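You operate a simulated robot arm through the tools that you are given. There is no shell and no other tool. Be economical: measure what you need, move in short steps, check, and stop when the job is done.

You are at the controls of a simulated two-armed robot. One attempt, no reset.

TASK
On the test bench top, fold the rag in half.

Only the result counts: the job must be done as asked and must still hold three seconds after the hand-in. Knocking over, shifting, dropping, spilling or breaking anything else fails it. Flat cloth is picked up by pressing the open fingertips on it (5 to 10 N) and closing them slowly along it; thin cloth reads only 2 to 8 mm in the jaws.

THE ROBOT
Two 7-joint arms with two-finger parallel grippers on one trunk, on a base that drives. Base frame: it is fixed to the floor where the robot stands at the start and does not move with it; the origin is under the middle of the robot, x ahead of it, y to its left, z up. Readings come in mm, degrees, newtons and seconds.
The left shoulder is at the start at [62, 198, 1079], the right one opposite. With the tool pointing down near the work surface each hand reaches from about 300 to 720 mm from the robot's upright axis, wherever it stands, measured 20 degrees to its own side. Places, roughly: test bench top [1800, 300, 900]. Payload 1.57 kg a hand.
The tool frame of a hand sits at the grasp point between the pads (the TCP): z along the fingers, y along the line on which they close. The tips reach 30 mm beyond it. Largest opening 110 mm; finger width 24, thickness 12; the body of the gripper, 48 by 112 mm, starts 78 mm behind the TCP.
Orientation is told as [roll, pitch, yaw] about the base's x, y, z axes, in that order, counted from this pose: with the fingers straight down and closing along the base's y, the tool's x points along the base's -x, its y along +y and its z along -z.

THE INTERFACE
- The arms move only by the tool drive_tool. It takes "left_targets", "right_targets" or both (then of equal length, played together; a hand with none holds still); each is a list of rows, each a list of 7 numbers: the finger opening in mm, from 0 to 110, then the shift along the tool's x, y, z in units of 20 mm (1.0 is 20 mm), then the turn, a rotation vector about the tool's x, y, z in units of 4 degrees (1.0 is 4 degrees). In form: [[jaw, tx, ty, tz, rx, ry, rz], ...]. A call has 1 to 8 rows; each row shifts and turns the commanded pose from where the row before left it, along the tool's axes as they then stand. A call with a number of a shift or a turn outside -1 to 1 is refused whole. Rows are played at 5 a second. More than 50 mm and 8.6 degrees between two rows, or a gripper value outside its range, and nothing of the call is played. Where a pose cannot be reached the arm comes as near as it can. A force on the tool above 40 N (or 10 N above the force at the start of the call, whichever is more), or a blocked arm, ends the call early, and 0.2 s more pass. Each finger travels about 72 mm/s and halts on what it meets, pressing with about 22 N; the grip force reading is that of the motor and also rises with nothing between the fingers. The clock runs only during rows and for 0.2 s after the last one: add rows that do not move to give the fingers time. It gives the time, the measured TCP pose, the force on the tool (base axes), the opening and the grip force at its end, in the units of the frame above (readings bear some noise), with the torque about the TCP (base axes, N m) and any sound that the robot's microphone picked up.
- Cameras (640 x 400 px; columns grow to the right, rows downward): "scene" is now at [94.1, 24, 1651.2]; the picture's right is [0.35, -0.94, 0.00], its down [-0.81, -0.30, -0.50] and it looks along [0.47, 0.18, -0.86] (base axes); focal length 268 px, centre (320, 200). "left" rides on the left gripper at [70, -16, -142] in its tool frame; the picture's right is [0.23, 0.97, 0.00], its down [-0.86, 0.20, -0.48] and it looks along [-0.47, 0.11, 0.88] (tool axes); focal length 222 px, centre (320, 200). "right" rides on the right gripper at [70, 16, -141] in its tool frame; the picture's right is [-0.23, 0.97, 0.00], its down [-0.85, -0.20, -0.48] and it looks along [-0.47, -0.11, 0.88] (tool axes); focal length 222 px, centre (320, 200). There is no depth. A picture from a camera that has moved, and an enlarged one, comes with that camera's place and axes in the base frame and with its lens.
- grab_frame(camera): a new picture of that camera. No time passes.
- lift_body(by): slides the trunk up (or, below 0, down) by that many mm; the arms and the scene camera ride with it, the base frame stays. It gives what a move gives, with no picture.
- roll_base(legs): drives the robot by 1 to 6 legs, each [ahead, left, turn to the left] in mm, mm and degrees, along the robot's own axes; the way and the turn of a leg run together, so that a leg with both is an arc; at most 1500 mm and 180 degrees a leg. The arms and the cameras ride along, it lands a little off, and it stops where it bumps. It gives what a move gives.
- pan_tilt(pan, tilt): turns the head with the scene camera to pan (to the left, within 86 degrees either way) and tilt (down, from -29 to 69), counted from straight ahead of the robot. It gives what a move gives.
- enlarge(camera, box): a new picture of the part [left, top, right, bottom] of that camera's present view, enlarged. No time passes.
- sign_off(): hands the job in; it is judged then, once.

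Go step by step. Nothing tells you exact positions but the pictures and the camera data: compare them with the known pose of the tool, close in by small moves and look again before you grip or let go. The budget is 120 turns and 88 pictures, counting those below and the enlarged ones. Unless the task says otherwise, let go and move clear before handing in, and close with one line.

The tools are called after "Call:" as a command line: name --argument value ..., lists and objects as JSON in quotes. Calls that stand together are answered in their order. drive_tool: Moves the arms, as the interface text tells. Its arguments: {"type":"object","properties":{"left_targets":{"type":"array","items":{"type":"array","items":{"type":"number"}}},"right_targets":{"type":"array","items":{"type":"array","items":{"type":"number"}}}},"required":[]} The other tools are called the same way: lift_body (by) slides the trunk up or down; roll_base (legs) drives the base; pan_tilt (pan, tilt) turns the head that bears the scene camera; grab_frame (camera) takes a picture; enlarge (camera, box) takes an enlarged picture of a part of a camera's view; sign_off () hands the job in.

At the start:

```text
clock: 0.0
left_ee_pos: [428.5, 305.1, 1073.6]
left_ee_rot: [0.0, 0.1, 0.0]
left_wrist_force: [-0.1, 0.3, -0.1]
left_wrist_torque: [-0.02, 0.0, 0.0]
left_finger_gap: 110.0
left_grasp_force: 0.0
right_ee_pos: [374.0, -72.0, 1065.6]
right_ee_rot: [0.0, 0.1, 0.0]
right_wrist_force: [0.6, -0.5, -0.3]
right_wrist_torque: [-0.01, -0.02, 0.0]
right_finger_gap: 110.0
right_grasp_force: 0.1
trunk travel left (down, up): [-675.0, 315.0]
robot x, y, heading: [-1.7, -2.2, 0.2]
head pan, tilt: [20.6, 59.7]
```

scene: 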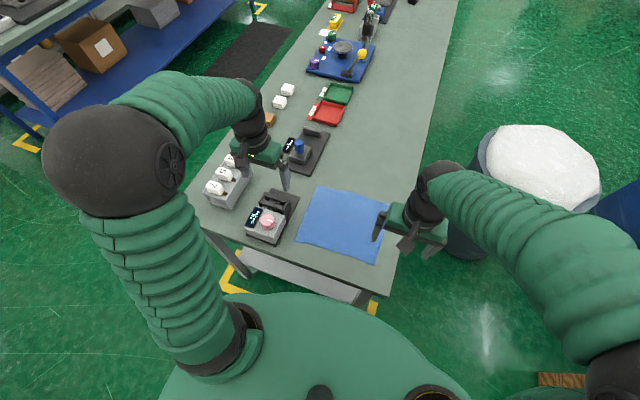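
right: 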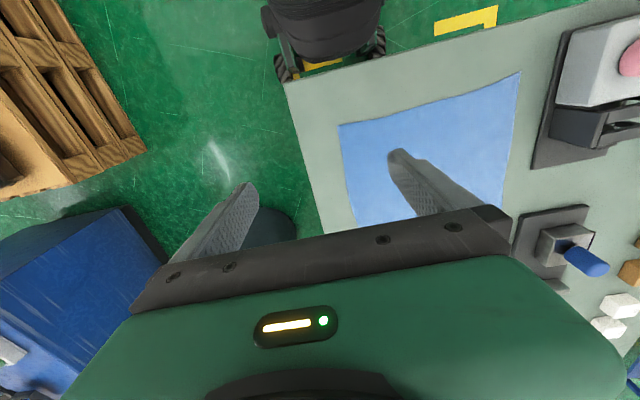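
left: 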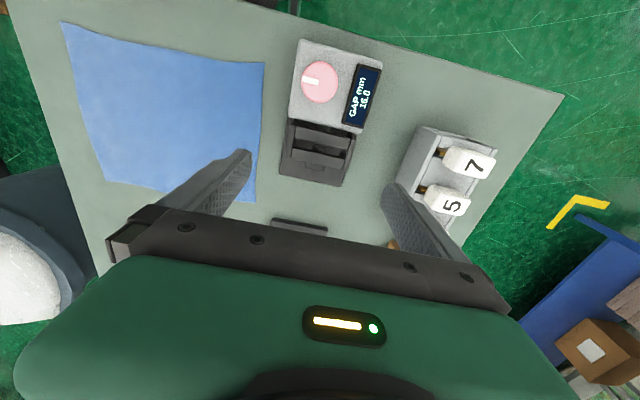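

I see a blue rag at the near end of the bench, with its corners at about x 350–570, y −40–210. Devices stand to its left. I'll take close views to get the corners and the obstacles.

Call:
enlarge --camera "scene" --box '[220, 120, 420, 280]'

Call:
enlarge --camera "left" --box '[0, 0, 480, 300]'

```text
2.50 times, centred on (320, 200) of scene
camera zoom: at [94.1, 24.0, 1651.2], right [0.35, -0.94, 0.0], down [-0.81, -0.3, -0.5], along [0.47, 0.18, -0.86], focal length 670 px, centre (320, 200)
```

zoom: 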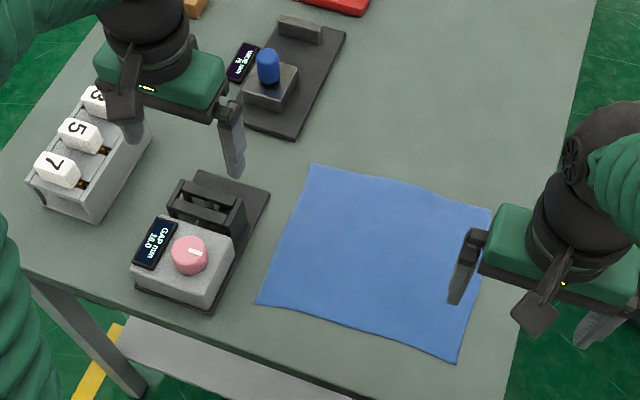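

```text
1.33 times, centred on (240, 150) of left
camera zoom: at [359.3, 288.5, 1215.4], right [-0.23, 0.97, 0.0], down [0.86, 0.2, 0.48], along [0.47, 0.11, -0.88], focal length 296 px, centre (427, 267)
```

zoom: 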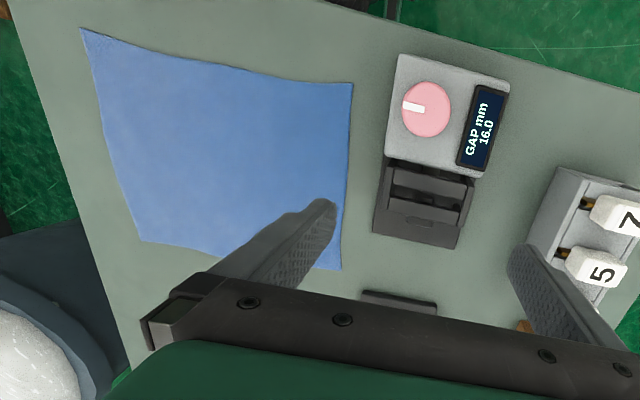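

The views agree on a table top at about z 860. That puts the rag's corners at A [580,221], B [591,−37], C [372,−44] and D [357,209]. I'll fold the far edge onto the near edge with both hands, and first back up slightly for reach.

Call:
roll_base --legs '[[-60, 0, 0]]'

```text
clock: 1.0
left_ee_pos: [374.1, 304.1, 1069.7]
left_ee_rot: [-0.1, 0.3, -0.1]
left_wrist_force: [0.3, 0.6, -0.7]
left_wrist_torque: [0.01, 0.02, -0.02]
left_finger_gap: 110.2
left_grasp_force: 0.0
right_ee_pos: [320.4, -72.0, 1063.9]
right_ee_rot: [-0.1, 0.4, -0.1]
right_wrist_force: [-0.8, 0.2, 0.0]
right_wrist_torque: [0.0, -0.01, 0.0]
right_finger_gap: 110.0
right_grasp_force: 0.0
trunk travel left (down, up): [-675.0, 315.0]
robot x, y, heading: [-60.3, -1.7, -0.2]
head pan, tilt: [20.6, 59.7]
```

The hands will go over the far edge at height, with the jaws narrowed to 40 mm.

Call:
drive_tool --left_targets '[[100, -1, -0.75, 0, 0, 0, 0], [80, -1, -0.75, 0, 0, 0, 0], [60, -1, -0.75, 0, 0, 0, 0], [40, -1, -0.75, 0, 0, 0, 0], [40, -1, -0.75, 0, 0, 0, 0], [40, -1, -0.75, 0, 0, 0, 0], [40, -1, -0.75, 0, 0, 0, 0], [40, -1, -0.75, 0, 0, 0, 0]]' --right_targets '[[100, -1, 0.42, 0, 0, 0, 0], [80, -1, 0.42, 0, 0, 0, 0], [60, -1, 0.42, 0, 0, 0, 0], [40, -1, 0.42, 0, 0, 0, 0], [40, -1, 0.42, 0, 0, 0, 0], [40, -1, 0.42, 0, 0, 0, 0], [40, -1, 0.42, 0, 0, 0, 0], [40, -1, 0.42, 0, 0, 0, 0]]'

Call:
drive_tool --left_targets '[[40, -1, 0, 0.5, 0, 0, 0], [40, -0.95, 0, 1, 0, 0, 0], [40, 0, 0, 1, 0, 0, 0], [40, 0, 0, 1, 0, 0, 0], [40, 0, 0, 1, 0, 0, 0], [40, 0, 0, 0, 0, 0, 0]]' --right_targets '[[40, -1, 0, 0, 0, 0, 0], [40, -1, 0, 0, 0, 0, 0], [40, -1, 0, 1, 0, 0, 0], [40, -1, 0, 1, 0, 0, 0], [40, -1, 0, 1, 0, 0, 0], [40, -0.1, 0, 1, 0, 0, 0]]'

Call:
grab_frame --camera "left"

Call:
grab_frame --camera "right"

Call:
grab_frame --camera "scene"

```text
clock: 2.8
left_ee_pos: [530.4, 184.7, 1072.4]
left_ee_rot: [0.0, 0.1, 0.0]
left_wrist_force: [-0.5, -0.1, 0.1]
left_wrist_torque: [0.0, 0.02, 0.03]
left_finger_gap: 39.8
left_grasp_force: 0.0
right_ee_pos: [474.9, -4.5, 1066.5]
right_ee_rot: [-0.2, 0.1, -0.1]
right_wrist_force: [0.0, 0.3, -0.9]
right_wrist_torque: [-0.03, -0.01, -0.03]
right_finger_gap: 39.9
right_grasp_force: 0.1
trunk travel left (down, up): [-675.0, 315.0]
robot x, y, heading: [-61.9, 2.8, 0.0]
head pan, tilt: [20.6, 59.7]
```

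```text
clock: 4.2
left_ee_pos: [566.2, 184.2, 984.6]
left_ee_rot: [0.0, -0.2, 0.0]
left_wrist_force: [0.4, 0.1, -0.3]
left_wrist_torque: [-0.01, -0.02, -0.01]
left_finger_gap: 39.8
left_grasp_force: 0.1
right_ee_pos: [575.2, -4.3, 988.8]
right_ee_rot: [0.0, -0.1, 0.0]
right_wrist_force: [-0.3, -0.4, -0.6]
right_wrist_torque: [0.01, -0.01, 0.0]
right_finger_gap: 40.1
right_grasp_force: 0.0
trunk travel left (down, up): [-675.0, 315.0]
robot x, y, heading: [-61.4, -2.0, -0.1]
head pan, tilt: [20.6, 59.7]
```

```text
82 pictures are left
camera left: at [496.0, 168.1, 1127.1], right [-0.23, 0.97, 0.0], down [0.85, 0.2, 0.48], along [0.47, 0.11, -0.88], focal length 222 px, centre (320, 200)
```

left: 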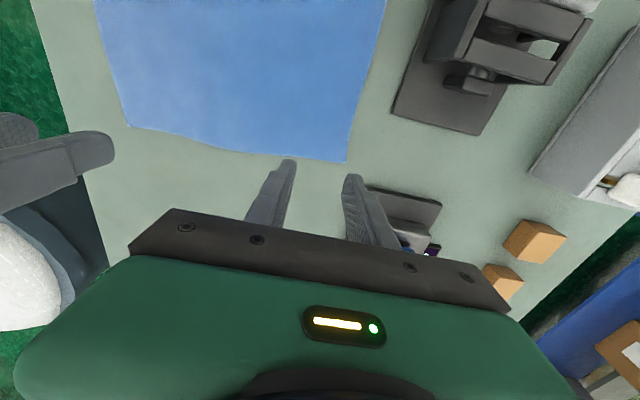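

```text
81 pictures are left
camera right: at [504.7, 11.6, 1130.3], right [0.23, 0.97, 0.0], down [0.85, -0.2, 0.48], along [0.47, -0.11, -0.88], focal length 222 px, centre (320, 200)
```

right: 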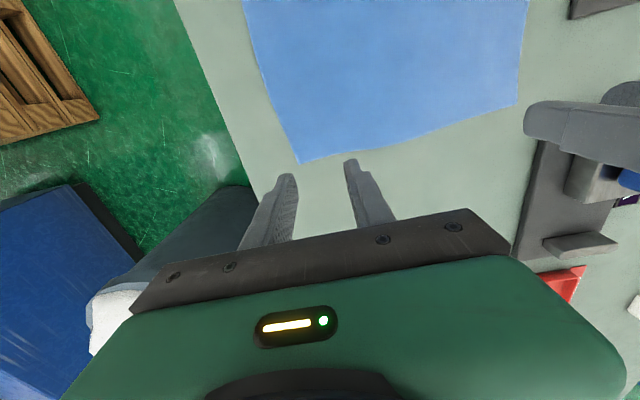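

```text
80 pictures are left
camera scene: at [36.0, 24.0, 1651.1], right [0.35, -0.94, 0.0], down [-0.81, -0.3, -0.5], along [0.47, 0.18, -0.86], focal length 268 px, centre (320, 200)
```

scene: 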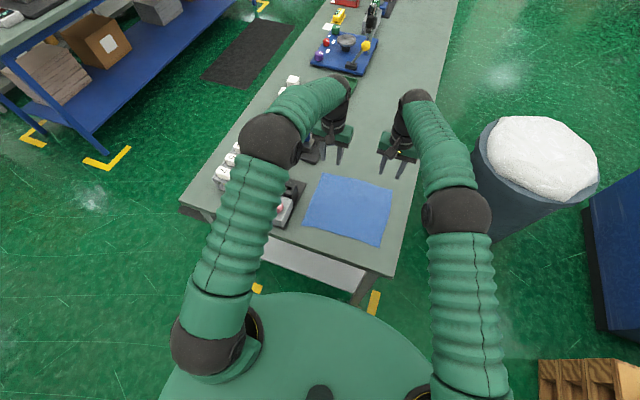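

Fresh views confirm A [580,220] and B [592,−36]. I'm lowering to just above the cloth now.

Call:
drive_tool --left_targets '[[40, -0.35, 0, 1, 0, 0, 0], [40, 0, 0, 1, 0, 0, 0], [40, 0, 0, 1, 0, 0, 0], [40, 0, 0, 1, 0, 0, 0], [40, 0, 0, 0, 0, 0, 0], [40, 0, 0, 0, 0, 0, 0]]' --right_targets '[[40, -0.3, 0, 1, 0, 0, 0], [40, 0, 0, 1, 0, 0, 0], [40, 0, 0, 1, 0, 0, 0], [40, 0, 0, 1, 0, 0, 0], [40, 0, 0, 0.2, 0, 0, 0], [40, 0, 0, 0, 0, 0, 0]]'

Call:
grab_frame --camera "left"

Call:
grab_frame --camera "right"

```text
clock: 5.6
left_ee_pos: [572.7, 184.5, 904.3]
left_ee_rot: [0.0, -0.1, -0.2]
left_wrist_force: [0.6, -0.1, 0.3]
left_wrist_torque: [0.01, 0.02, 0.03]
left_finger_gap: 40.2
left_grasp_force: 0.0
right_ee_pos: [582.2, -4.7, 903.7]
right_ee_rot: [-0.1, 0.0, 0.0]
right_wrist_force: [-0.2, 0.6, -0.6]
right_wrist_torque: [-0.03, 0.03, -0.04]
right_finger_gap: 40.2
right_grasp_force: 0.0
trunk travel left (down, up): [-675.0, 315.0]
robot x, y, heading: [-58.1, -0.1, -0.1]
head pan, tilt: [20.6, 59.7]
```

```text
79 pictures are left
camera left: at [503.2, 167.9, 1046.8], right [-0.23, 0.97, 0.0], down [0.85, 0.2, 0.48], along [0.47, 0.11, -0.88], focal length 222 px, centre (320, 200)
```

left: 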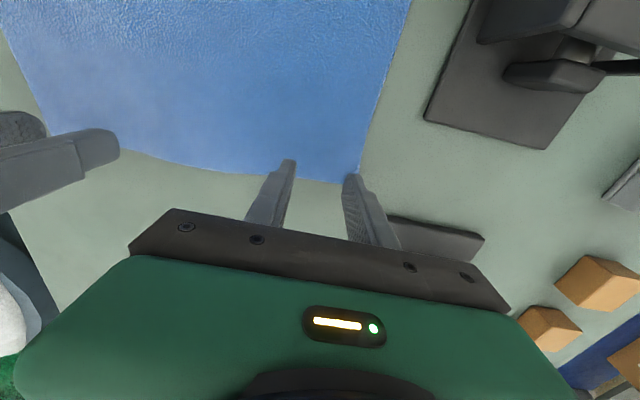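

```text
78 pictures are left
camera right: at [511.3, 12.0, 1045.5], right [0.23, 0.97, 0.0], down [0.85, -0.2, 0.48], along [0.47, -0.11, -0.88], focal length 222 px, centre (320, 200)
```

right: 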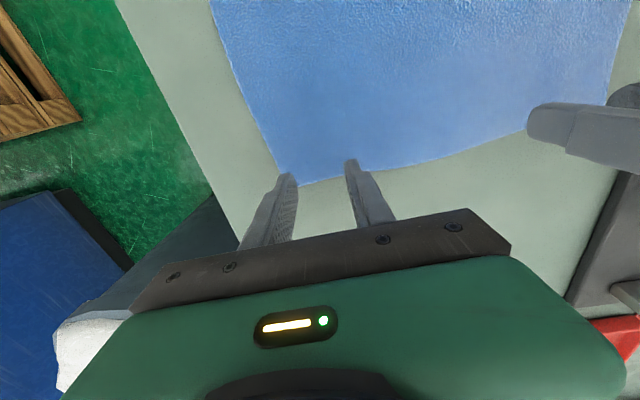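

Both fingertip pairs straddle the edge, about 14 mm above it. Next I press down in small steps.

Call:
drive_tool --left_targets '[[40, 0, 0, 0.3, 0, 0, 0], [40, 0, 0, 0.25, 0, 0, 0], [40, 0, 0, 0.1, 0, 0, 0], [40, 0, 0, 0, 0, 0, 0]]' --right_targets '[[40, 0, 0, 0.3, 0, 0, 0], [40, 0, 0, 0.25, 0, 0, 0], [40, 0, 0, 0.1, 0, 0, 0], [40, 0, 0, 0, 0, 0, 0]]'

```text
clock: 6.6
left_ee_pos: [573.6, 184.3, 892.2]
left_ee_rot: [0.0, -0.1, -0.1]
left_wrist_force: [0.2, -0.1, 0.9]
left_wrist_torque: [0.01, 0.01, 0.04]
left_finger_gap: 39.7
left_grasp_force: 0.1
right_ee_pos: [581.4, -4.4, 890.3]
right_ee_rot: [-0.1, -0.1, 0.0]
right_wrist_force: [1.6, 0.6, 6.8]
right_wrist_torque: [-0.01, -0.05, -0.02]
right_finger_gap: 40.0
right_grasp_force: 0.1
trunk travel left (down, up): [-675.0, 315.0]
robot x, y, heading: [-62.0, -2.1, -0.2]
head pan, tilt: [20.6, 59.7]
```

Call:
drive_tool --left_targets '[[40, 0, 0, 0.1, 0, 0, 0], [40, 0, 0, 0.03, 0, 0, 0], [40, 0, 0, 0, 0, 0, 0]]'

```text
clock: 7.4
left_ee_pos: [571.6, 183.6, 892.8]
left_ee_rot: [0.0, -0.3, 0.0]
left_wrist_force: [2.6, 0.5, 18.4]
left_wrist_torque: [0.09, 0.04, -0.03]
left_finger_gap: 40.0
left_grasp_force: 0.1
right_ee_pos: [579.2, -6.0, 891.2]
right_ee_rot: [0.0, -0.1, -0.1]
right_wrist_force: [1.0, 1.1, 2.0]
right_wrist_torque: [0.02, 0.0, 0.01]
right_finger_gap: 40.1
right_grasp_force: 0.1
trunk travel left (down, up): [-675.0, 315.0]
robot x, y, heading: [-59.0, -3.7, -0.1]
head pan, tilt: [20.6, 59.7]
```

Call:
drive_tool --left_targets '[[40, 0, 0, -0.05, 0, 0, 0], [40, 0, 0, 0, 0, 0, 0]]' --right_targets '[[40, 0, 0, 0.03, 0, 0, 0], [40, 0, 0, 0, 0, 0, 0]]'

```text
clock: 8.0
left_ee_pos: [570.8, 184.7, 891.2]
left_ee_rot: [-0.1, -0.2, -0.1]
left_wrist_force: [3.0, -0.1, 15.0]
left_wrist_torque: [0.06, -0.04, -0.05]
left_finger_gap: 40.1
left_grasp_force: 0.0
right_ee_pos: [579.8, -6.0, 891.5]
right_ee_rot: [0.0, -0.2, 0.0]
right_wrist_force: [-0.6, 1.1, 6.6]
right_wrist_torque: [-0.02, 0.01, 0.0]
right_finger_gap: 39.9
right_grasp_force: 0.2
trunk travel left (down, up): [-675.0, 315.0]
robot x, y, heading: [-60.3, -2.6, 0.1]
head pan, tilt: [20.6, 59.7]
```

Call:
drive_tool --left_targets '[[40, 0, 0, -0.07, 0, 0, 0], [36, 0, 0, 0, 0, 0, 0], [32, 0, 0, 0, 0, 0, 0], [28, 0, 0, 0, 0, 0, 0], [24, 0, 0, 0, 0, 0, 0], [20, 0, 0, 0, 0, 0, 0]]' --right_targets '[[40, 0, 0, 0.01, 0, 0, 0], [36, 0, 0, 0, 0, 0, 0], [32, 0, 0, 0, 0, 0, 0], [28, 0, 0, 0, 0, 0, 0], [24, 0, 0, 0, 0, 0, 0], [20, 0, 0, 0, 0, 0, 0]]'

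Call:
grab_frame --camera "left"

Call:
grab_frame --camera "right"

```text
clock: 9.4
left_ee_pos: [570.6, 184.9, 891.7]
left_ee_rot: [0.1, -0.1, 0.1]
left_wrist_force: [0.0, -0.5, 0.5]
left_wrist_torque: [0.0, 0.0, 0.01]
left_finger_gap: 19.7
left_grasp_force: 0.1
right_ee_pos: [581.3, -3.8, 891.7]
right_ee_rot: [0.0, -0.2, -0.1]
right_wrist_force: [0.4, 1.1, 16.1]
right_wrist_torque: [-0.04, 0.03, 0.03]
right_finger_gap: 17.5
right_grasp_force: 0.0
trunk travel left (down, up): [-675.0, 315.0]
robot x, y, heading: [-56.7, -1.3, -0.1]
head pan, tilt: [20.6, 59.7]
```

```text
77 pictures are left
camera left: at [502.0, 168.5, 1034.2], right [-0.23, 0.97, 0.0], down [0.85, 0.2, 0.48], along [0.47, 0.11, -0.88], focal length 222 px, centre (320, 200)
```

left: 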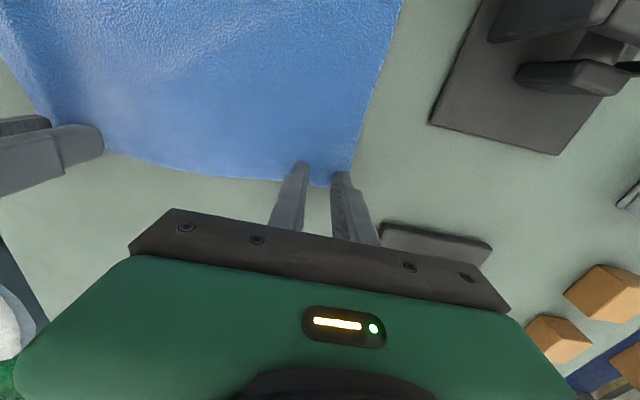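

```text
76 pictures are left
camera right: at [509.8, 12.1, 1032.8], right [0.23, 0.97, 0.0], down [0.85, -0.2, 0.48], along [0.47, -0.11, -0.88], focal length 222 px, centre (320, 200)
```

right: 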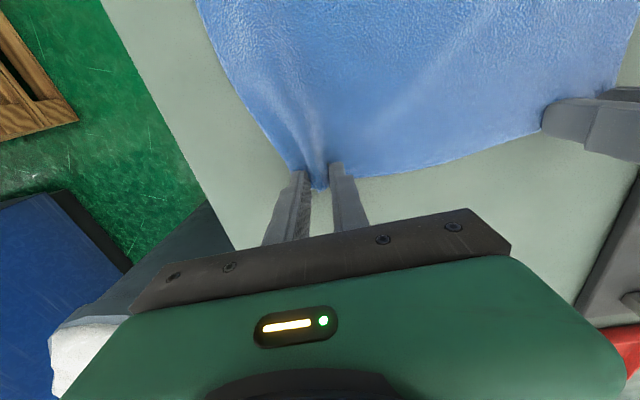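

The right hand has raised a ridge, so I'll finish that grip. The left lost contact, so I reopen and re-press it.

Call:
drive_tool --right_targets '[[16, 0, 0, -0.02, 0, 0, 0], [13, 0, 0, 0, 0, 0, 0], [10, 0, 0, 0, 0, 0, 0], [7, 0, 0, 0, 0, 0, 0], [4, 0, 0, 0, 0, 0, 0], [1, 0, 0, 0, 0, 0, 0], [0, 0, 0, 0, 0, 0, 0], [0, 0, 0, 0, 0, 0, 0]]' --left_targets '[[28, 0, 0, 0, 0, 0, 0], [36, 0, 0, 0, 0, 0, 0], [40, 0, 0, 0, 0, 0, 0], [40, 0, 0, 0.03, 0, 0, 0], [40, 0, 0, 0.02, 0, 0, 0], [40, 0, 0, 0, 0, 0, 0], [40, 0, 0, 0, 0, 0, 0], [40, 0, 0, 0, 0, 0, 0]]'

```text
clock: 11.2
left_ee_pos: [571.9, 184.4, 892.5]
left_ee_rot: [0.0, -0.2, -0.1]
left_wrist_force: [-1.0, 0.5, 2.0]
left_wrist_torque: [0.02, 0.0, 0.03]
left_finger_gap: 40.1
left_grasp_force: 0.1
right_ee_pos: [579.7, -3.5, 891.5]
right_ee_rot: [-0.1, -0.2, -0.1]
right_wrist_force: [0.9, -0.4, 17.6]
right_wrist_torque: [-0.07, -0.05, 0.0]
right_finger_gap: 7.1
right_grasp_force: 22.0
trunk travel left (down, up): [-675.0, 315.0]
robot x, y, heading: [-58.6, 1.1, 0.1]
head pan, tilt: [20.6, 59.7]
```

Call:
drive_tool --left_targets '[[40, 0, 0, 0.06, 0, 0, 0], [40, 0, 0, 0, 0, 0, 0]]' --right_targets '[[0, 0, 0, -0.05, 0, 0, 0], [0, 0, 0, 0, 0, 0, 0]]'

```text
clock: 11.8
left_ee_pos: [572.2, 184.5, 891.6]
left_ee_rot: [0.0, -0.3, 0.0]
left_wrist_force: [-2.4, 1.3, 15.1]
left_wrist_torque: [-0.03, 0.08, -0.01]
left_finger_gap: 40.1
left_grasp_force: 0.0
right_ee_pos: [578.8, -5.5, 892.4]
right_ee_rot: [0.0, 0.0, 0.1]
right_wrist_force: [0.1, 0.0, 5.1]
right_wrist_torque: [0.01, -0.03, 0.01]
right_finger_gap: 7.1
right_grasp_force: 21.9
trunk travel left (down, up): [-675.0, 315.0]
robot x, y, heading: [-58.8, 2.8, 0.1]
head pan, tilt: [20.6, 59.7]
```

Call:
drive_tool --left_targets '[[40, 0, 0, -0.02, 0, 0, 0], [36, 0, 0, 0, 0, 0, 0], [32, 0, 0, 0, 0, 0, 0], [28, 0, 0, 0, 0, 0, 0], [24, 0, 0, 0, 0, 0, 0], [20, 0, 0, 0, 0, 0, 0]]'

Call:
grab_frame --camera "left"

```text
clock: 13.2
left_ee_pos: [571.8, 183.9, 891.2]
left_ee_rot: [0.0, -0.2, 0.0]
left_wrist_force: [-0.1, -4.7, 20.2]
left_wrist_torque: [-0.26, -0.04, 0.03]
left_finger_gap: 21.1
left_grasp_force: 0.7
right_ee_pos: [579.9, -6.3, 893.9]
right_ee_rot: [0.1, -0.1, -0.2]
right_wrist_force: [-0.4, 5.8, 0.7]
right_wrist_torque: [0.18, 0.0, 0.06]
right_finger_gap: 7.2
right_grasp_force: 21.8
trunk travel left (down, up): [-675.0, 315.0]
robot x, y, heading: [-63.4, 0.2, -0.0]
head pan, tilt: [20.6, 59.7]
```

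```text
75 pictures are left
camera left: at [502.0, 167.2, 1033.2], right [-0.23, 0.97, 0.0], down [0.85, 0.2, 0.48], along [0.47, 0.11, -0.88], focal length 222 px, centre (320, 200)
```

left: 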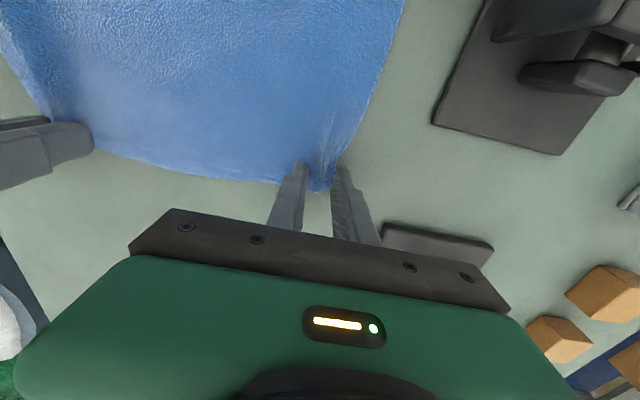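

The left ridge is forming and the edge is getting taut, so I'll close the rest of the way, shifting the hands slightly toward each other.

Call:
drive_tool --left_targets '[[17, 0, -0.1, -0.02, 0, 0, 0], [14, 0, -0.1, 0, 0, 0, 0], [11, 0, 0, 0, 0, 0, 0], [8, 0, 0, 0, 0, 0, 0], [4, 0, 0, 0, 0, 0, 0], [0, 0, 0, 0, 0, 0, 0], [0, 0, 0, 0, 0, 0, 0]]' --right_targets '[[0, 0, 0.1, 0, 0, 0, 0], [0, 0, 0.1, 0, 0, 0, 0], [0, 0, 0.1, 0, 0, 0, 0], [0, 0, 0, 0, 0, 0, 0], [0, 0, 0, 0, 0, 0, 0], [0, 0, 0, 0, 0, 0, 0], [0, 0, 0, 0, 0, 0, 0]]'

Call:
grab_frame --camera "left"

Call:
grab_frame --camera "right"

```text
clock: 14.8
left_ee_pos: [571.0, 178.9, 891.8]
left_ee_rot: [0.1, -0.2, -0.1]
left_wrist_force: [0.6, -2.7, 18.7]
left_wrist_torque: [-0.12, 0.03, 0.0]
left_finger_gap: 6.9
left_grasp_force: 22.1
right_ee_pos: [579.4, 0.5, 892.8]
right_ee_rot: [0.0, -0.2, -0.1]
right_wrist_force: [0.4, 1.1, 0.0]
right_wrist_torque: [-0.02, 0.02, -0.01]
right_finger_gap: 6.9
right_grasp_force: 22.1
trunk travel left (down, up): [-675.0, 315.0]
robot x, y, heading: [-59.5, -1.5, 0.0]
head pan, tilt: [20.6, 59.7]
```

```text
74 pictures are left
camera left: at [501.8, 162.5, 1033.3], right [-0.23, 0.97, 0.0], down [0.85, 0.2, 0.48], along [0.47, 0.11, -0.88], focal length 222 px, centre (320, 200)
```

left: 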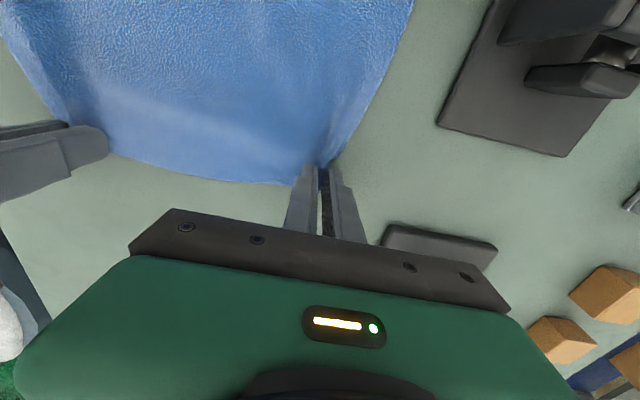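

```text
73 pictures are left
camera right: at [509.6, 16.4, 1033.6], right [0.23, 0.97, 0.0], down [0.85, -0.2, 0.48], along [0.47, -0.11, -0.88], focal length 222 px, centre (320, 200)
```

right: 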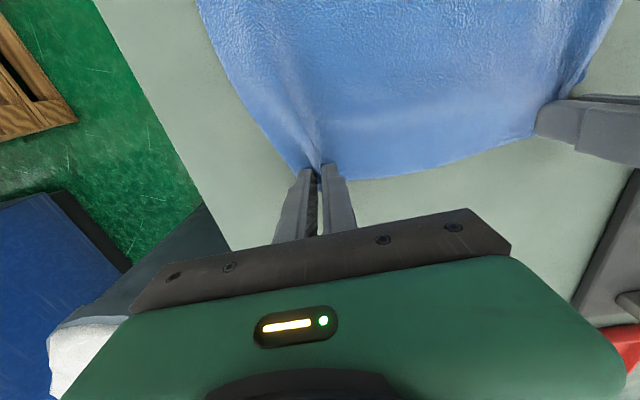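

Both hands hold cloth (6.9 mm in the jaws). I begin the arc: up, toward the robot, tilting the fingers outward. I'll stop part way to check.

Call:
drive_tool --left_targets '[[0, 0.205, 0, -0.97, 0, -1, 0], [0, 0.335, 0, -0.956, 0, -1, 0], [0, 0.46, 0, -0.918, 0, -1, 0], [0, 0.58, 0, -0.87, 0, -1, 0], [0, 0, 0, 0, 0, 0, 0]]' --right_targets '[[0, 0.205, 0, -0.97, 0, -1, 0], [0, 0.335, 0, -0.956, 0, -1, 0], [0, 0.46, 0, -0.918, 0, -1, 0], [0, 0.58, 0, -0.87, 0, -1, 0], [0, 0, 0, 0, 0, 0, 0]]'

Call:
grab_frame --camera "scene"

Call:
grab_frame --camera "left"

```text
clock: 16.0
left_ee_pos: [534.6, 181.1, 958.9]
left_ee_rot: [-0.1, -16.0, 0.0]
left_wrist_force: [-0.2, -0.4, 0.2]
left_wrist_torque: [-0.04, 0.01, -0.01]
left_finger_gap: 6.0
left_grasp_force: 21.7
right_ee_pos: [542.6, 1.1, 960.8]
right_ee_rot: [0.0, -16.0, 0.0]
right_wrist_force: [0.2, 0.3, -0.1]
right_wrist_torque: [0.01, 0.03, 0.02]
right_finger_gap: 7.0
right_grasp_force: 21.9
trunk travel left (down, up): [-675.0, 315.0]
robot x, y, heading: [-60.5, 0.3, -0.0]
head pan, tilt: [20.6, 59.7]
```

```text
72 pictures are left
camera scene: at [36.7, 24.3, 1651.0], right [0.35, -0.94, 0.0], down [-0.81, -0.3, -0.5], along [0.47, 0.18, -0.86], focal length 268 px, centre (320, 200)
```

scene: 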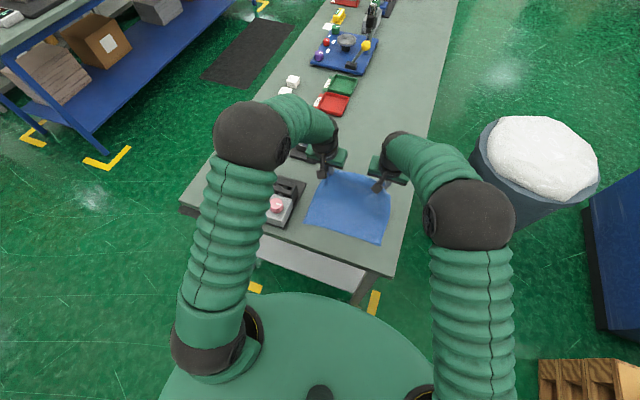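

```text
71 pictures are left
camera left: at [429.6, 164.6, 1076.4], right [-0.22, 0.97, -0.06], down [0.69, 0.2, 0.7], along [0.69, 0.11, -0.72], focal length 222 px, centre (320, 200)
```

left: 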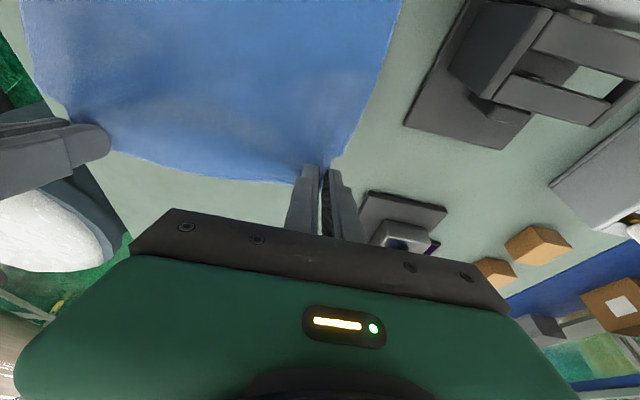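

The cloth comes up with both hands. Next is the rest of the rise.

Call:
drive_tool --left_targets '[[0, 0.69, 0, -0.81, 0, -1, 0], [0, 0.79, 0, -0.74, 0, -1, 0], [0, 0.88, 0, -0.655, 0, -1, 0], [0, 0.957, 0, -0.554, 0, -1, 0], [0, 0, 0, 0, 0, 0, 0]]' --right_targets '[[0, 0.69, 0, -0.81, 0, -1, 0], [0, 0.79, 0, -0.74, 0, -1, 0], [0, 0.88, 0, -0.655, 0, -1, 0], [0, 0.957, 0, -0.554, 0, -1, 0], [0, 0, 0, 0, 0, 0, 0]]'

Call:
enlarge --camera "scene" --box '[220, 100, 460, 250]'

Call:
grab_frame --camera "left"

```text
clock: 16.8
left_ee_pos: [476.1, 161.2, 983.9]
left_ee_rot: [-0.4, -27.7, -1.8]
left_wrist_force: [3.7, -44.3, -4.0]
left_wrist_torque: [-0.88, 0.07, -1.0]
left_finger_gap: 1.9
left_grasp_force: 22.6
right_ee_pos: [512.9, -85.4, 975.5]
right_ee_rot: [0.4, -27.4, -9.9]
right_wrist_force: [-3.3, 43.6, 4.5]
right_wrist_torque: [1.5, 0.09, 0.32]
right_finger_gap: 2.0
right_grasp_force: 22.4
trunk travel left (down, up): [-675.0, 315.0]
robot x, y, heading: [-58.9, 2.5, 0.1]
head pan, tilt: [20.6, 59.7]
stopped in row 4 (left hand): the force on the tool passed its limit at 53 N (the readings are from after the stop); the commanded pose is now the measured one
```

```text
2.67 times, centred on (340, 175) of scene
camera zoom: at [35.0, 20.1, 1649.4], right [0.35, -0.94, 0.0], down [-0.81, -0.3, -0.5], along [0.47, 0.18, -0.86], focal length 715 px, centre (267, 267)
```

zoom: 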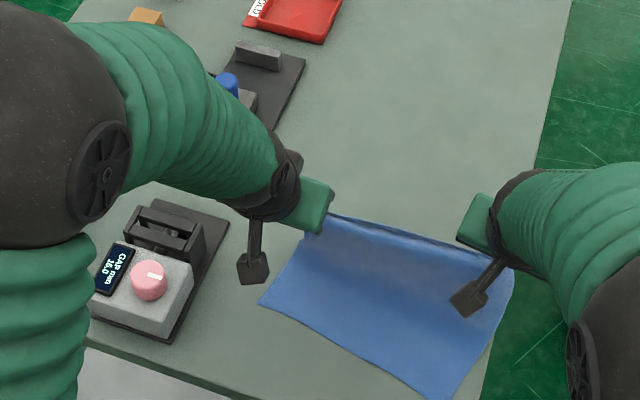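

```text
69 pictures are left
camera left: at [349.9, 149.5, 1077.0], right [-0.17, 0.98, -0.11], down [0.54, 0.19, 0.82], along [0.82, 0.08, -0.56], focal length 222 px, centre (320, 200)
```

left: 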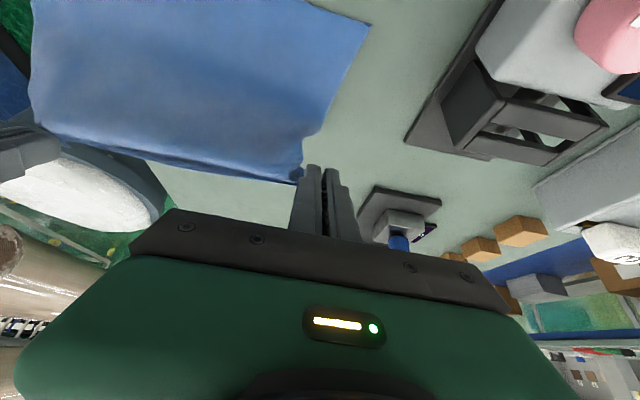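

The right arm ran out of reach in that tilt and swung aside, stretching the cloth. I'll bring it back toward the left hand while taking the tilt out.

Call:
drive_tool --right_targets '[[0, 0, 0.8, 0, 0, 0.7, 0], [0, 0, 0.8, 0, 0, 0.7, 0], [0, 0, 0.6, 0, 0, 0.7, 0], [0, 0, 0, 0, 0, 0, 0]]'

```text
clock: 17.8
left_ee_pos: [478.1, 172.1, 984.3]
left_ee_rot: [-0.2, -27.8, -0.9]
left_wrist_force: [-0.3, -0.2, -0.1]
left_wrist_torque: [-0.02, 0.0, 0.04]
left_finger_gap: 1.1
left_grasp_force: 21.5
right_ee_pos: [517.8, -38.8, 977.4]
right_ee_rot: [-0.3, -18.7, -9.4]
right_wrist_force: [-0.2, 0.8, 0.7]
right_wrist_torque: [0.01, 0.02, 0.01]
right_finger_gap: 1.8
right_grasp_force: 21.8
trunk travel left (down, up): [-675.0, 315.0]
robot x, y, heading: [-57.7, -4.7, 0.1]
head pan, tilt: [20.6, 59.7]
```

Call:
grab_frame --camera "left"

Call:
grab_frame --camera "right"

Call:
enlarge --camera "scene" --box '[220, 100, 460, 250]'

```text
68 pictures are left
camera left: at [349.7, 157.7, 1078.6], right [-0.18, 0.98, -0.11], down [0.54, 0.19, 0.82], along [0.82, 0.09, -0.56], focal length 222 px, centre (320, 200)
```

left: 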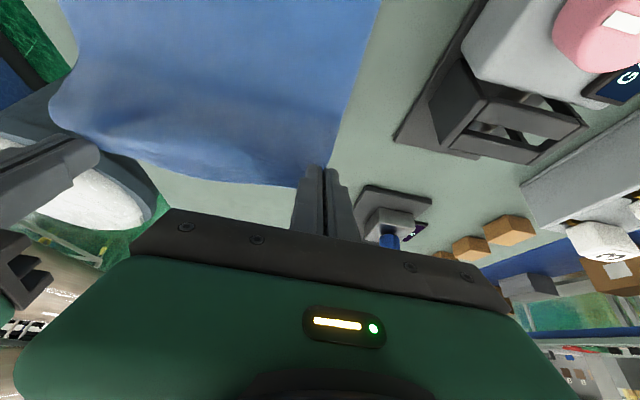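

```text
67 pictures are left
camera right: at [410.2, -3.5, 1089.1], right [0.37, 0.93, 0.07], down [0.61, -0.3, 0.73], along [0.69, -0.23, -0.68], focal length 222 px, centre (320, 200)
```

right: 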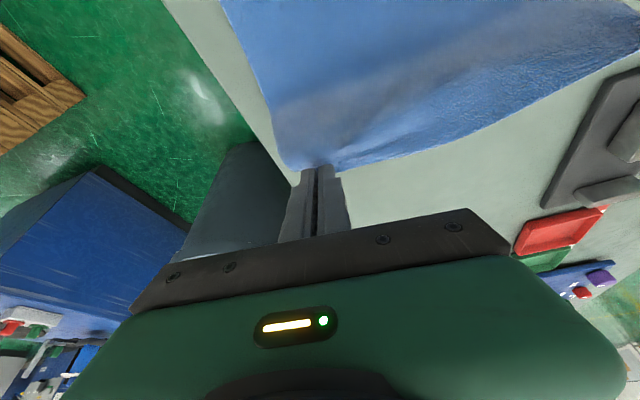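

```text
2.67 times, centred on (340, 175) of scene
camera zoom: at [34.8, 22.9, 1651.3], right [0.35, -0.94, 0.0], down [-0.81, -0.3, -0.5], along [0.47, 0.18, -0.86], focal length 715 px, centre (267, 267)
```

zoom: 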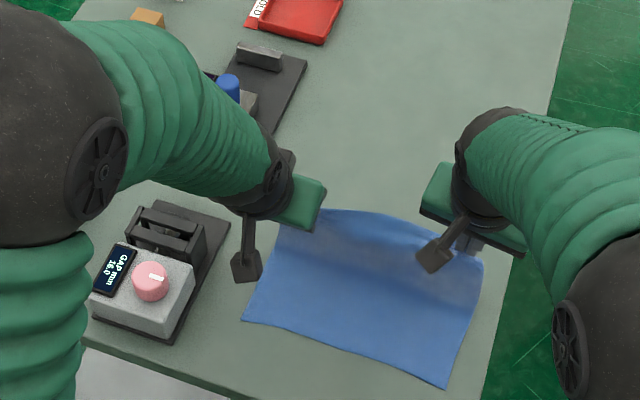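

The grips are now thin but right at the corners, and the rag has shifted a little, with its near corners at about [386,190] and [388,−65]. I bring the right hand level with the left, then carry the edge over by backing the base so the arms stay within reach.

Call:
drive_tool --right_targets '[[0, 0.5, -0.15, -0.15, 0, 0.4, 0], [0, 0.5, -0.15, -0.15, 0, 0.4, 0], [0, 0.5, -0.15, -0.15, 0, 0.4, 0], [0, 0, 0, 0, 0, 0, 0]]'

Call:
grab_frame --camera "scene"

```text
clock: 18.8
left_ee_pos: [478.4, 173.5, 985.1]
left_ee_rot: [-0.3, -27.6, -0.9]
left_wrist_force: [0.2, 0.8, -1.6]
left_wrist_torque: [0.0, -0.02, 0.0]
left_finger_gap: 0.9
left_grasp_force: 22.2
right_ee_pos: [486.1, -41.8, 976.9]
right_ee_rot: [-0.3, -14.0, -9.5]
right_wrist_force: [-0.4, 0.3, 0.5]
right_wrist_torque: [0.01, 0.01, -0.02]
right_finger_gap: 1.6
right_grasp_force: 21.7
trunk travel left (down, up): [-675.0, 315.0]
robot x, y, heading: [-59.8, 1.7, 0.2]
head pan, tilt: [20.6, 59.7]
```

```text
65 pictures are left
camera scene: at [35.1, 23.9, 1651.1], right [0.35, -0.94, 0.0], down [-0.81, -0.3, -0.5], along [0.47, 0.18, -0.86], focal length 268 px, centre (320, 200)
```

scene: 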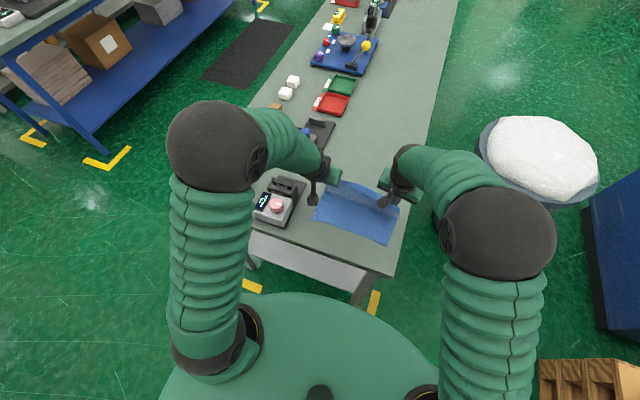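

Call:
enlarge --camera "left" --box '[160, 0, 480, 240]'

Call:
enlarge --camera "right" --box '[160, 0, 480, 240]'

```text
1.67 times, centred on (320, 120) of left
camera zoom: at [350.2, 157.9, 1078.2], right [-0.18, 0.98, -0.11], down [0.54, 0.19, 0.82], along [0.82, 0.09, -0.56], focal length 370 px, centre (320, 333)
```

zoom: 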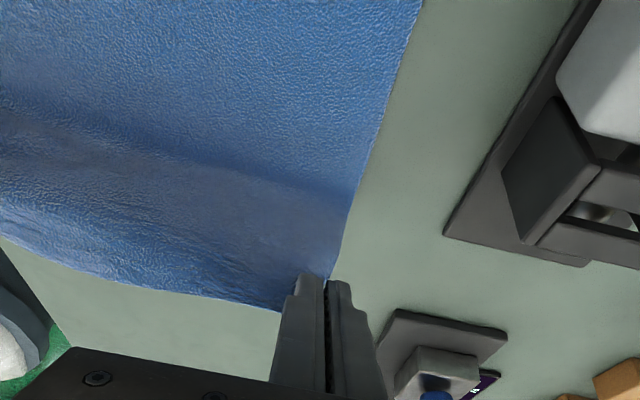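

```text
1.67 times, centred on (320, 120) of right
camera zoom: at [388.0, -8.1, 1097.6], right [0.38, 0.92, 0.05], down [0.67, -0.31, 0.67], along [0.64, -0.22, -0.74], focal length 370 px, centre (320, 333)
```

zoom: 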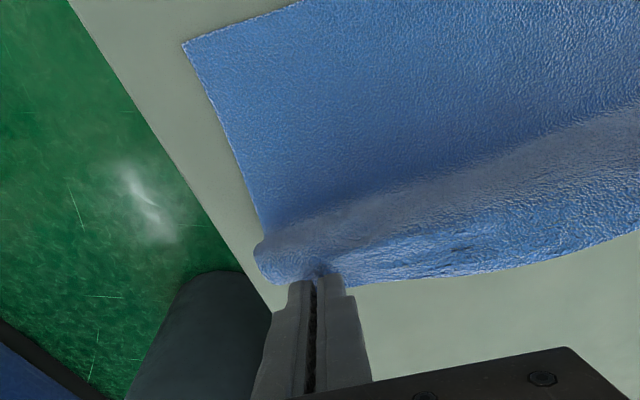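

The left jaw holds the corner itself and the right holds close to its own. I lower a little and back the base 50 mm.

Call:
drive_tool --left_targets '[[0, 0.235, 0, 0.44, 0, 0, 0], [0, 0.235, 0, 0.44, 0, 0, 0]]' --right_targets '[[0, 0.12, 0, 0.48, 0, 0, 0], [0, 0, 0, 0, 0, 0, 0]]'

Call:
roll_base --legs '[[-50, 0, 0]]'

Call:
grab_frame --camera "scene"

```text
clock: 19.4
left_ee_pos: [477.3, 172.8, 964.3]
left_ee_rot: [-0.4, -27.6, -0.9]
left_wrist_force: [-0.6, -0.7, -0.2]
left_wrist_torque: [0.0, 0.01, 0.02]
left_finger_gap: 0.6
left_grasp_force: 21.8
right_ee_pos: [486.7, -41.2, 967.0]
right_ee_rot: [-0.3, -14.0, -9.5]
right_wrist_force: [-0.2, 0.6, 0.0]
right_wrist_torque: [-0.01, -0.05, 0.02]
right_finger_gap: 2.0
right_grasp_force: 22.2
trunk travel left (down, up): [-675.0, 315.0]
robot x, y, heading: [-62.6, 0.9, -0.1]
head pan, tilt: [20.6, 59.7]
```

```text
clock: 20.3
left_ee_pos: [432.5, 171.6, 960.5]
left_ee_rot: [-0.3, -27.2, -0.9]
left_wrist_force: [1.1, -0.1, 1.0]
left_wrist_torque: [-0.01, 0.0, 0.02]
left_finger_gap: 1.1
left_grasp_force: 22.6
right_ee_pos: [441.0, -42.5, 964.3]
right_ee_rot: [-0.5, -13.6, -9.5]
right_wrist_force: [-0.1, -0.5, -0.6]
right_wrist_torque: [0.0, 0.04, 0.03]
right_finger_gap: 1.6
right_grasp_force: 21.8
trunk travel left (down, up): [-675.0, 315.0]
robot x, y, heading: [-108.6, 1.8, -0.0]
head pan, tilt: [20.6, 59.7]
```

```text
62 pictures are left
camera scene: at [-4.7, 23.8, 1650.3], right [0.35, -0.94, 0.0], down [-0.81, -0.3, -0.5], along [0.47, 0.18, -0.87], focal length 268 px, centre (320, 200)
```

scene: 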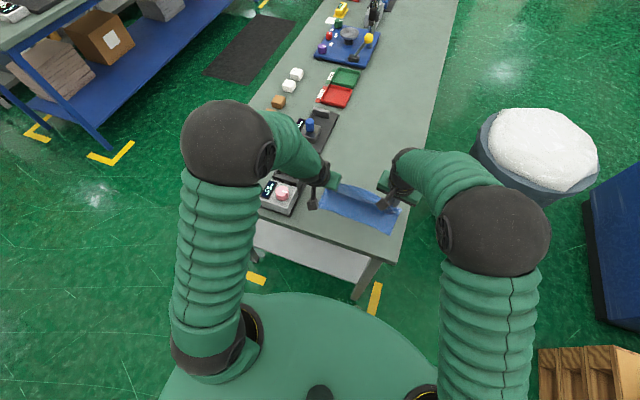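

It folds over well. I lower 30 mm, spread the hands slightly, back up another 45 mm and look from close by.

Call:
drive_tool --left_targets '[[0, 0.35, 0.2, 0.66, 0, 0, 0], [0, 0.35, 0.2, 0.66, 0, 0, 0]]' --right_targets '[[0, 0.18, -0.1, 0.73, 0, 0, 0], [0, 0.18, -0.1, 0.73, 0, 0, 0]]'

Call:
roll_base --legs '[[-45, 0, 0]]'

Call:
enlarge --camera "scene" --box '[240, 120, 440, 260]'

Call:
grab_frame --camera "left"

Call:
grab_frame --camera "right"

```text
clock: 20.9
left_ee_pos: [428.1, 179.5, 932.9]
left_ee_rot: [-0.5, -27.6, -1.0]
left_wrist_force: [0.0, -3.5, -0.8]
left_wrist_torque: [-0.09, -0.02, -0.12]
left_finger_gap: 1.0
left_grasp_force: 21.9
right_ee_pos: [436.3, -44.8, 935.8]
right_ee_rot: [-0.3, -14.0, -9.4]
right_wrist_force: [0.2, 4.6, 0.2]
right_wrist_torque: [0.12, 0.01, -0.01]
right_finger_gap: 1.9
right_grasp_force: 22.2
trunk travel left (down, up): [-675.0, 315.0]
robot x, y, heading: [-110.0, 4.1, 0.2]
head pan, tilt: [20.6, 59.7]
```

```text
clock: 21.8
left_ee_pos: [384.0, 179.5, 931.7]
left_ee_rot: [-0.3, -27.3, -1.0]
left_wrist_force: [0.5, -4.4, -0.1]
left_wrist_torque: [-0.06, 0.02, -0.13]
left_finger_gap: 1.0
left_grasp_force: 22.0
right_ee_pos: [392.7, -46.4, 934.2]
right_ee_rot: [-0.3, -13.8, -9.5]
right_wrist_force: [0.5, 3.7, -0.8]
right_wrist_torque: [0.17, 0.0, -0.01]
right_finger_gap: 1.9
right_grasp_force: 21.9
trunk travel left (down, up): [-675.0, 315.0]
robot x, y, heading: [-156.3, 0.4, -0.2]
head pan, tilt: [20.6, 59.7]
```

```text
2.86 times, centred on (340, 190) of scene
camera zoom: at [-50.4, 23.9, 1650.4], right [0.35, -0.94, 0.0], down [-0.81, -0.3, -0.5], along [0.47, 0.18, -0.87], focal length 766 px, centre (263, 229)
```

zoom: 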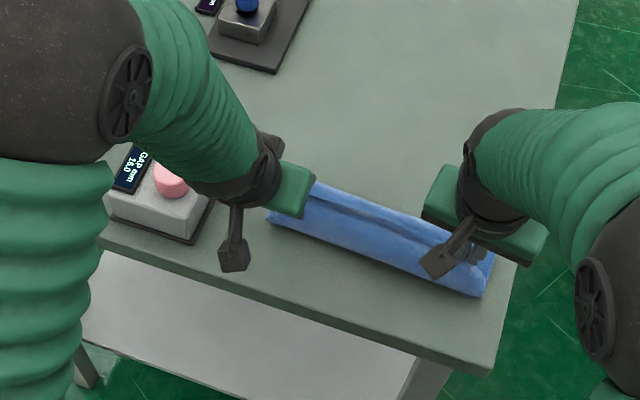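

```text
60 pictures are left
camera left: at [258.1, 165.7, 1026.1], right [-0.18, 0.98, -0.11], down [0.54, 0.19, 0.82], along [0.82, 0.09, -0.57], focal length 222 px, centre (320, 200)
```

left: 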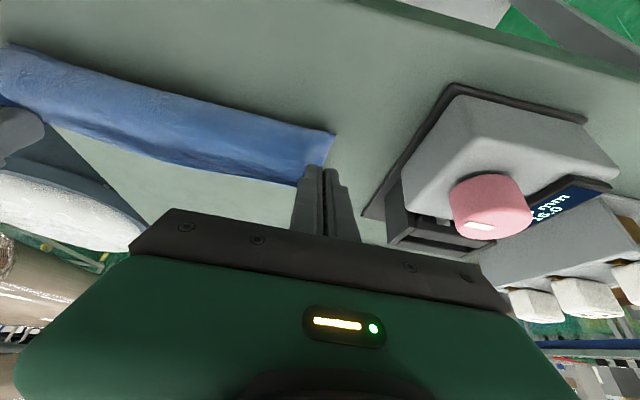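

```text
59 pictures are left
camera right: at [295.6, -12.1, 1055.3], right [0.38, 0.92, 0.05], down [0.67, -0.31, 0.67], along [0.63, -0.22, -0.74], focal length 222 px, centre (320, 200)
```

right: 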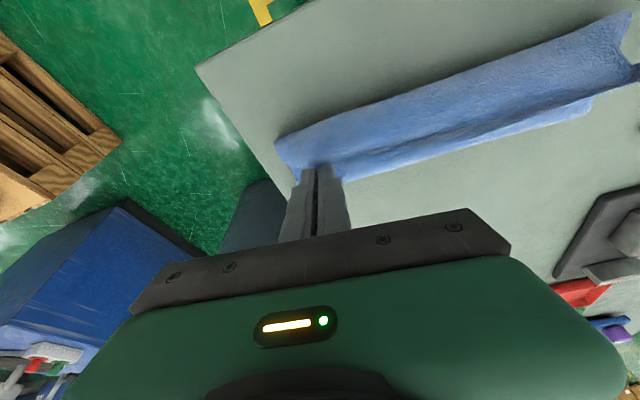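

The held corners are now about 40 mm above the near corners (D ≈ [388,185], C ≈ [378,−75]). I lower them onto the near edge.

Call:
drive_tool --left_targets '[[0, 0.455, 0, 0.515, 0, 0, 0], [0, 0.455, 0, 0.515, 0, 0, 0], [0, 0.35, 0, 0.4, 0, 0, 0], [0, 0, 0, 0, 0, 0, 0]]' --right_targets '[[0, 0.4, -0.04, 0.587, 0, 0, 0], [0, 0.4, -0.04, 0.587, 0, 0, 0], [0, 0.35, 0, 0.45, 0, 0, 0], [0, 0, 0, 0, 0, 0, 0]]'

Call:
enlarge --camera "scene" --box '[240, 120, 440, 260]'

Call:
grab_frame --camera "left"

Call:
grab_frame --camera "right"

```text
clock: 22.8
left_ee_pos: [368.8, 177.7, 898.5]
left_ee_rot: [-0.2, -27.9, -1.0]
left_wrist_force: [-0.3, -3.9, -0.1]
left_wrist_torque: [-0.06, 0.02, -0.05]
left_finger_gap: 0.9
left_grasp_force: 22.2
right_ee_pos: [371.9, -45.9, 902.3]
right_ee_rot: [-0.2, -14.2, -9.5]
right_wrist_force: [0.6, 3.7, 0.1]
right_wrist_torque: [0.1, 0.0, -0.02]
right_finger_gap: 1.6
right_grasp_force: 22.0
trunk travel left (down, up): [-675.0, 315.0]
robot x, y, heading: [-155.7, 0.8, 0.2]
head pan, tilt: [20.6, 59.7]
```

```text
2.86 times, centred on (340, 190) of scene
camera zoom: at [-60.4, 23.8, 1651.1], right [0.35, -0.94, 0.0], down [-0.81, -0.3, -0.5], along [0.47, 0.18, -0.86], focal length 766 px, centre (263, 229)
```

zoom: 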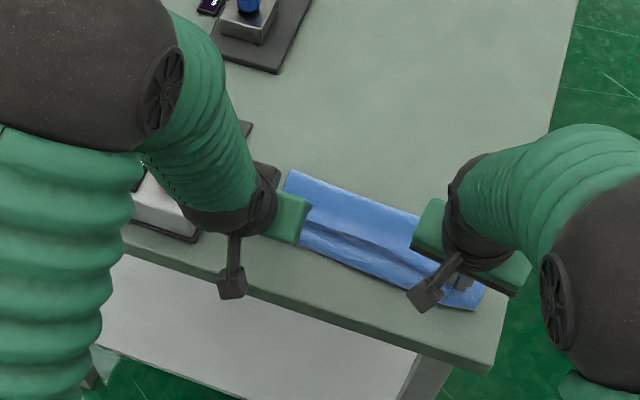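

```text
57 pictures are left
camera left: at [241.8, 165.0, 992.0], right [-0.18, 0.98, -0.11], down [0.54, 0.19, 0.82], along [0.82, 0.09, -0.56], focal length 222 px, centre (320, 200)
```

left: 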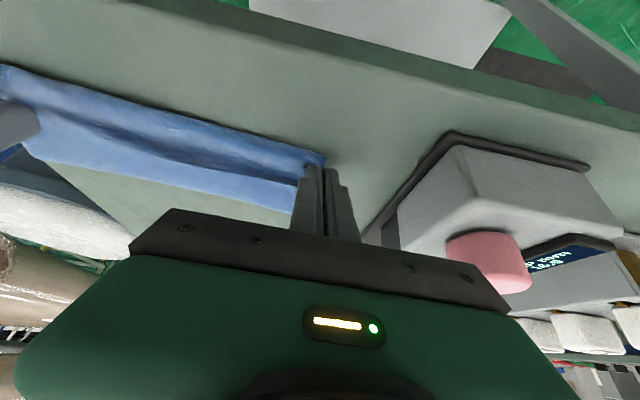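

```text
56 pictures are left
camera right: at [273.7, -11.3, 1022.0], right [0.38, 0.92, 0.05], down [0.67, -0.31, 0.67], along [0.64, -0.22, -0.74], focal length 222 px, centre (320, 200)
```

right: 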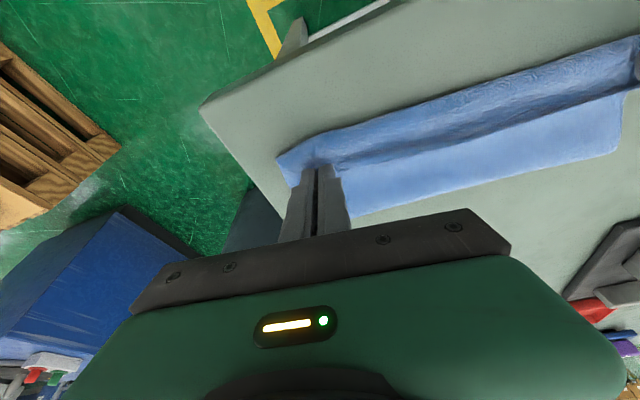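

The upper layer still shows a slack valley, so I pull the held edge gently 15 mm nearer to straighten it before letting go.

Call:
drive_tool --left_targets '[[0, 0.33, 0, -0.17, 0, 0, 0], [0, 0.33, 0, -0.17, 0, 0, 0], [0, 0, 0, 0, 0, 0, 0]]' --right_targets '[[0, 0.36, -0.06, -0.09, 0, 0, 0], [0, 0.36, -0.06, -0.09, 0, 0, 0], [0, 0, 0, 0, 0, 0, 0]]'

Call:
enlarge --camera "left" --box '[0, 40, 360, 265]'

Call:
enlarge --camera "right" --box '[240, 20, 640, 270]'

```text
clock: 23.6
left_ee_pos: [353.9, 180.1, 898.4]
left_ee_rot: [-0.4, -27.8, -1.0]
left_wrist_force: [-0.4, -5.0, -0.2]
left_wrist_torque: [-0.11, 0.02, -0.09]
left_finger_gap: 1.1
left_grasp_force: 21.8
right_ee_pos: [356.5, -45.5, 900.3]
right_ee_rot: [-0.3, -14.2, -9.6]
right_wrist_force: [1.2, 5.0, 1.0]
right_wrist_torque: [0.16, -0.02, -0.01]
right_finger_gap: 1.4
right_grasp_force: 22.0
trunk travel left (down, up): [-675.0, 315.0]
robot x, y, heading: [-155.3, -1.0, 0.0]
head pan, tilt: [20.6, 59.7]
```

```text
1.78 times, centred on (180, 152) of left
camera zoom: at [227.5, 165.9, 991.5], right [-0.18, 0.98, -0.11], down [0.54, 0.19, 0.82], along [0.82, 0.09, -0.56], focal length 395 px, centre (569, 284)
```

zoom: 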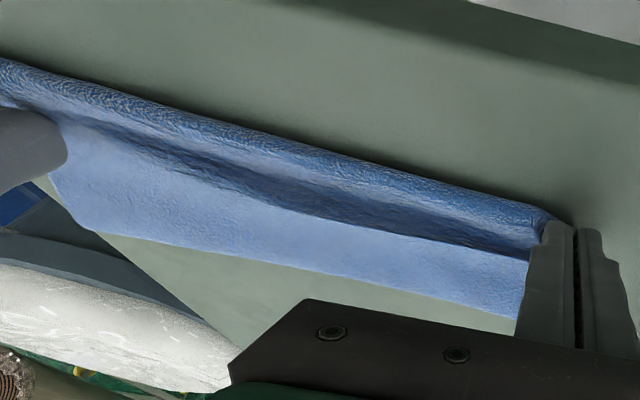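

```text
1.60 times, centred on (440, 145) of right
camera zoom: at [259.4, -11.9, 1021.2], right [0.38, 0.92, 0.05], down [0.67, -0.31, 0.67], along [0.64, -0.22, -0.74], focal length 355 px, centre (128, 288)
```

zoom: 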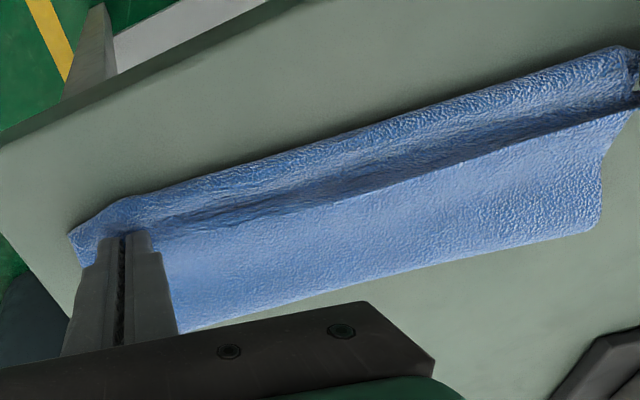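

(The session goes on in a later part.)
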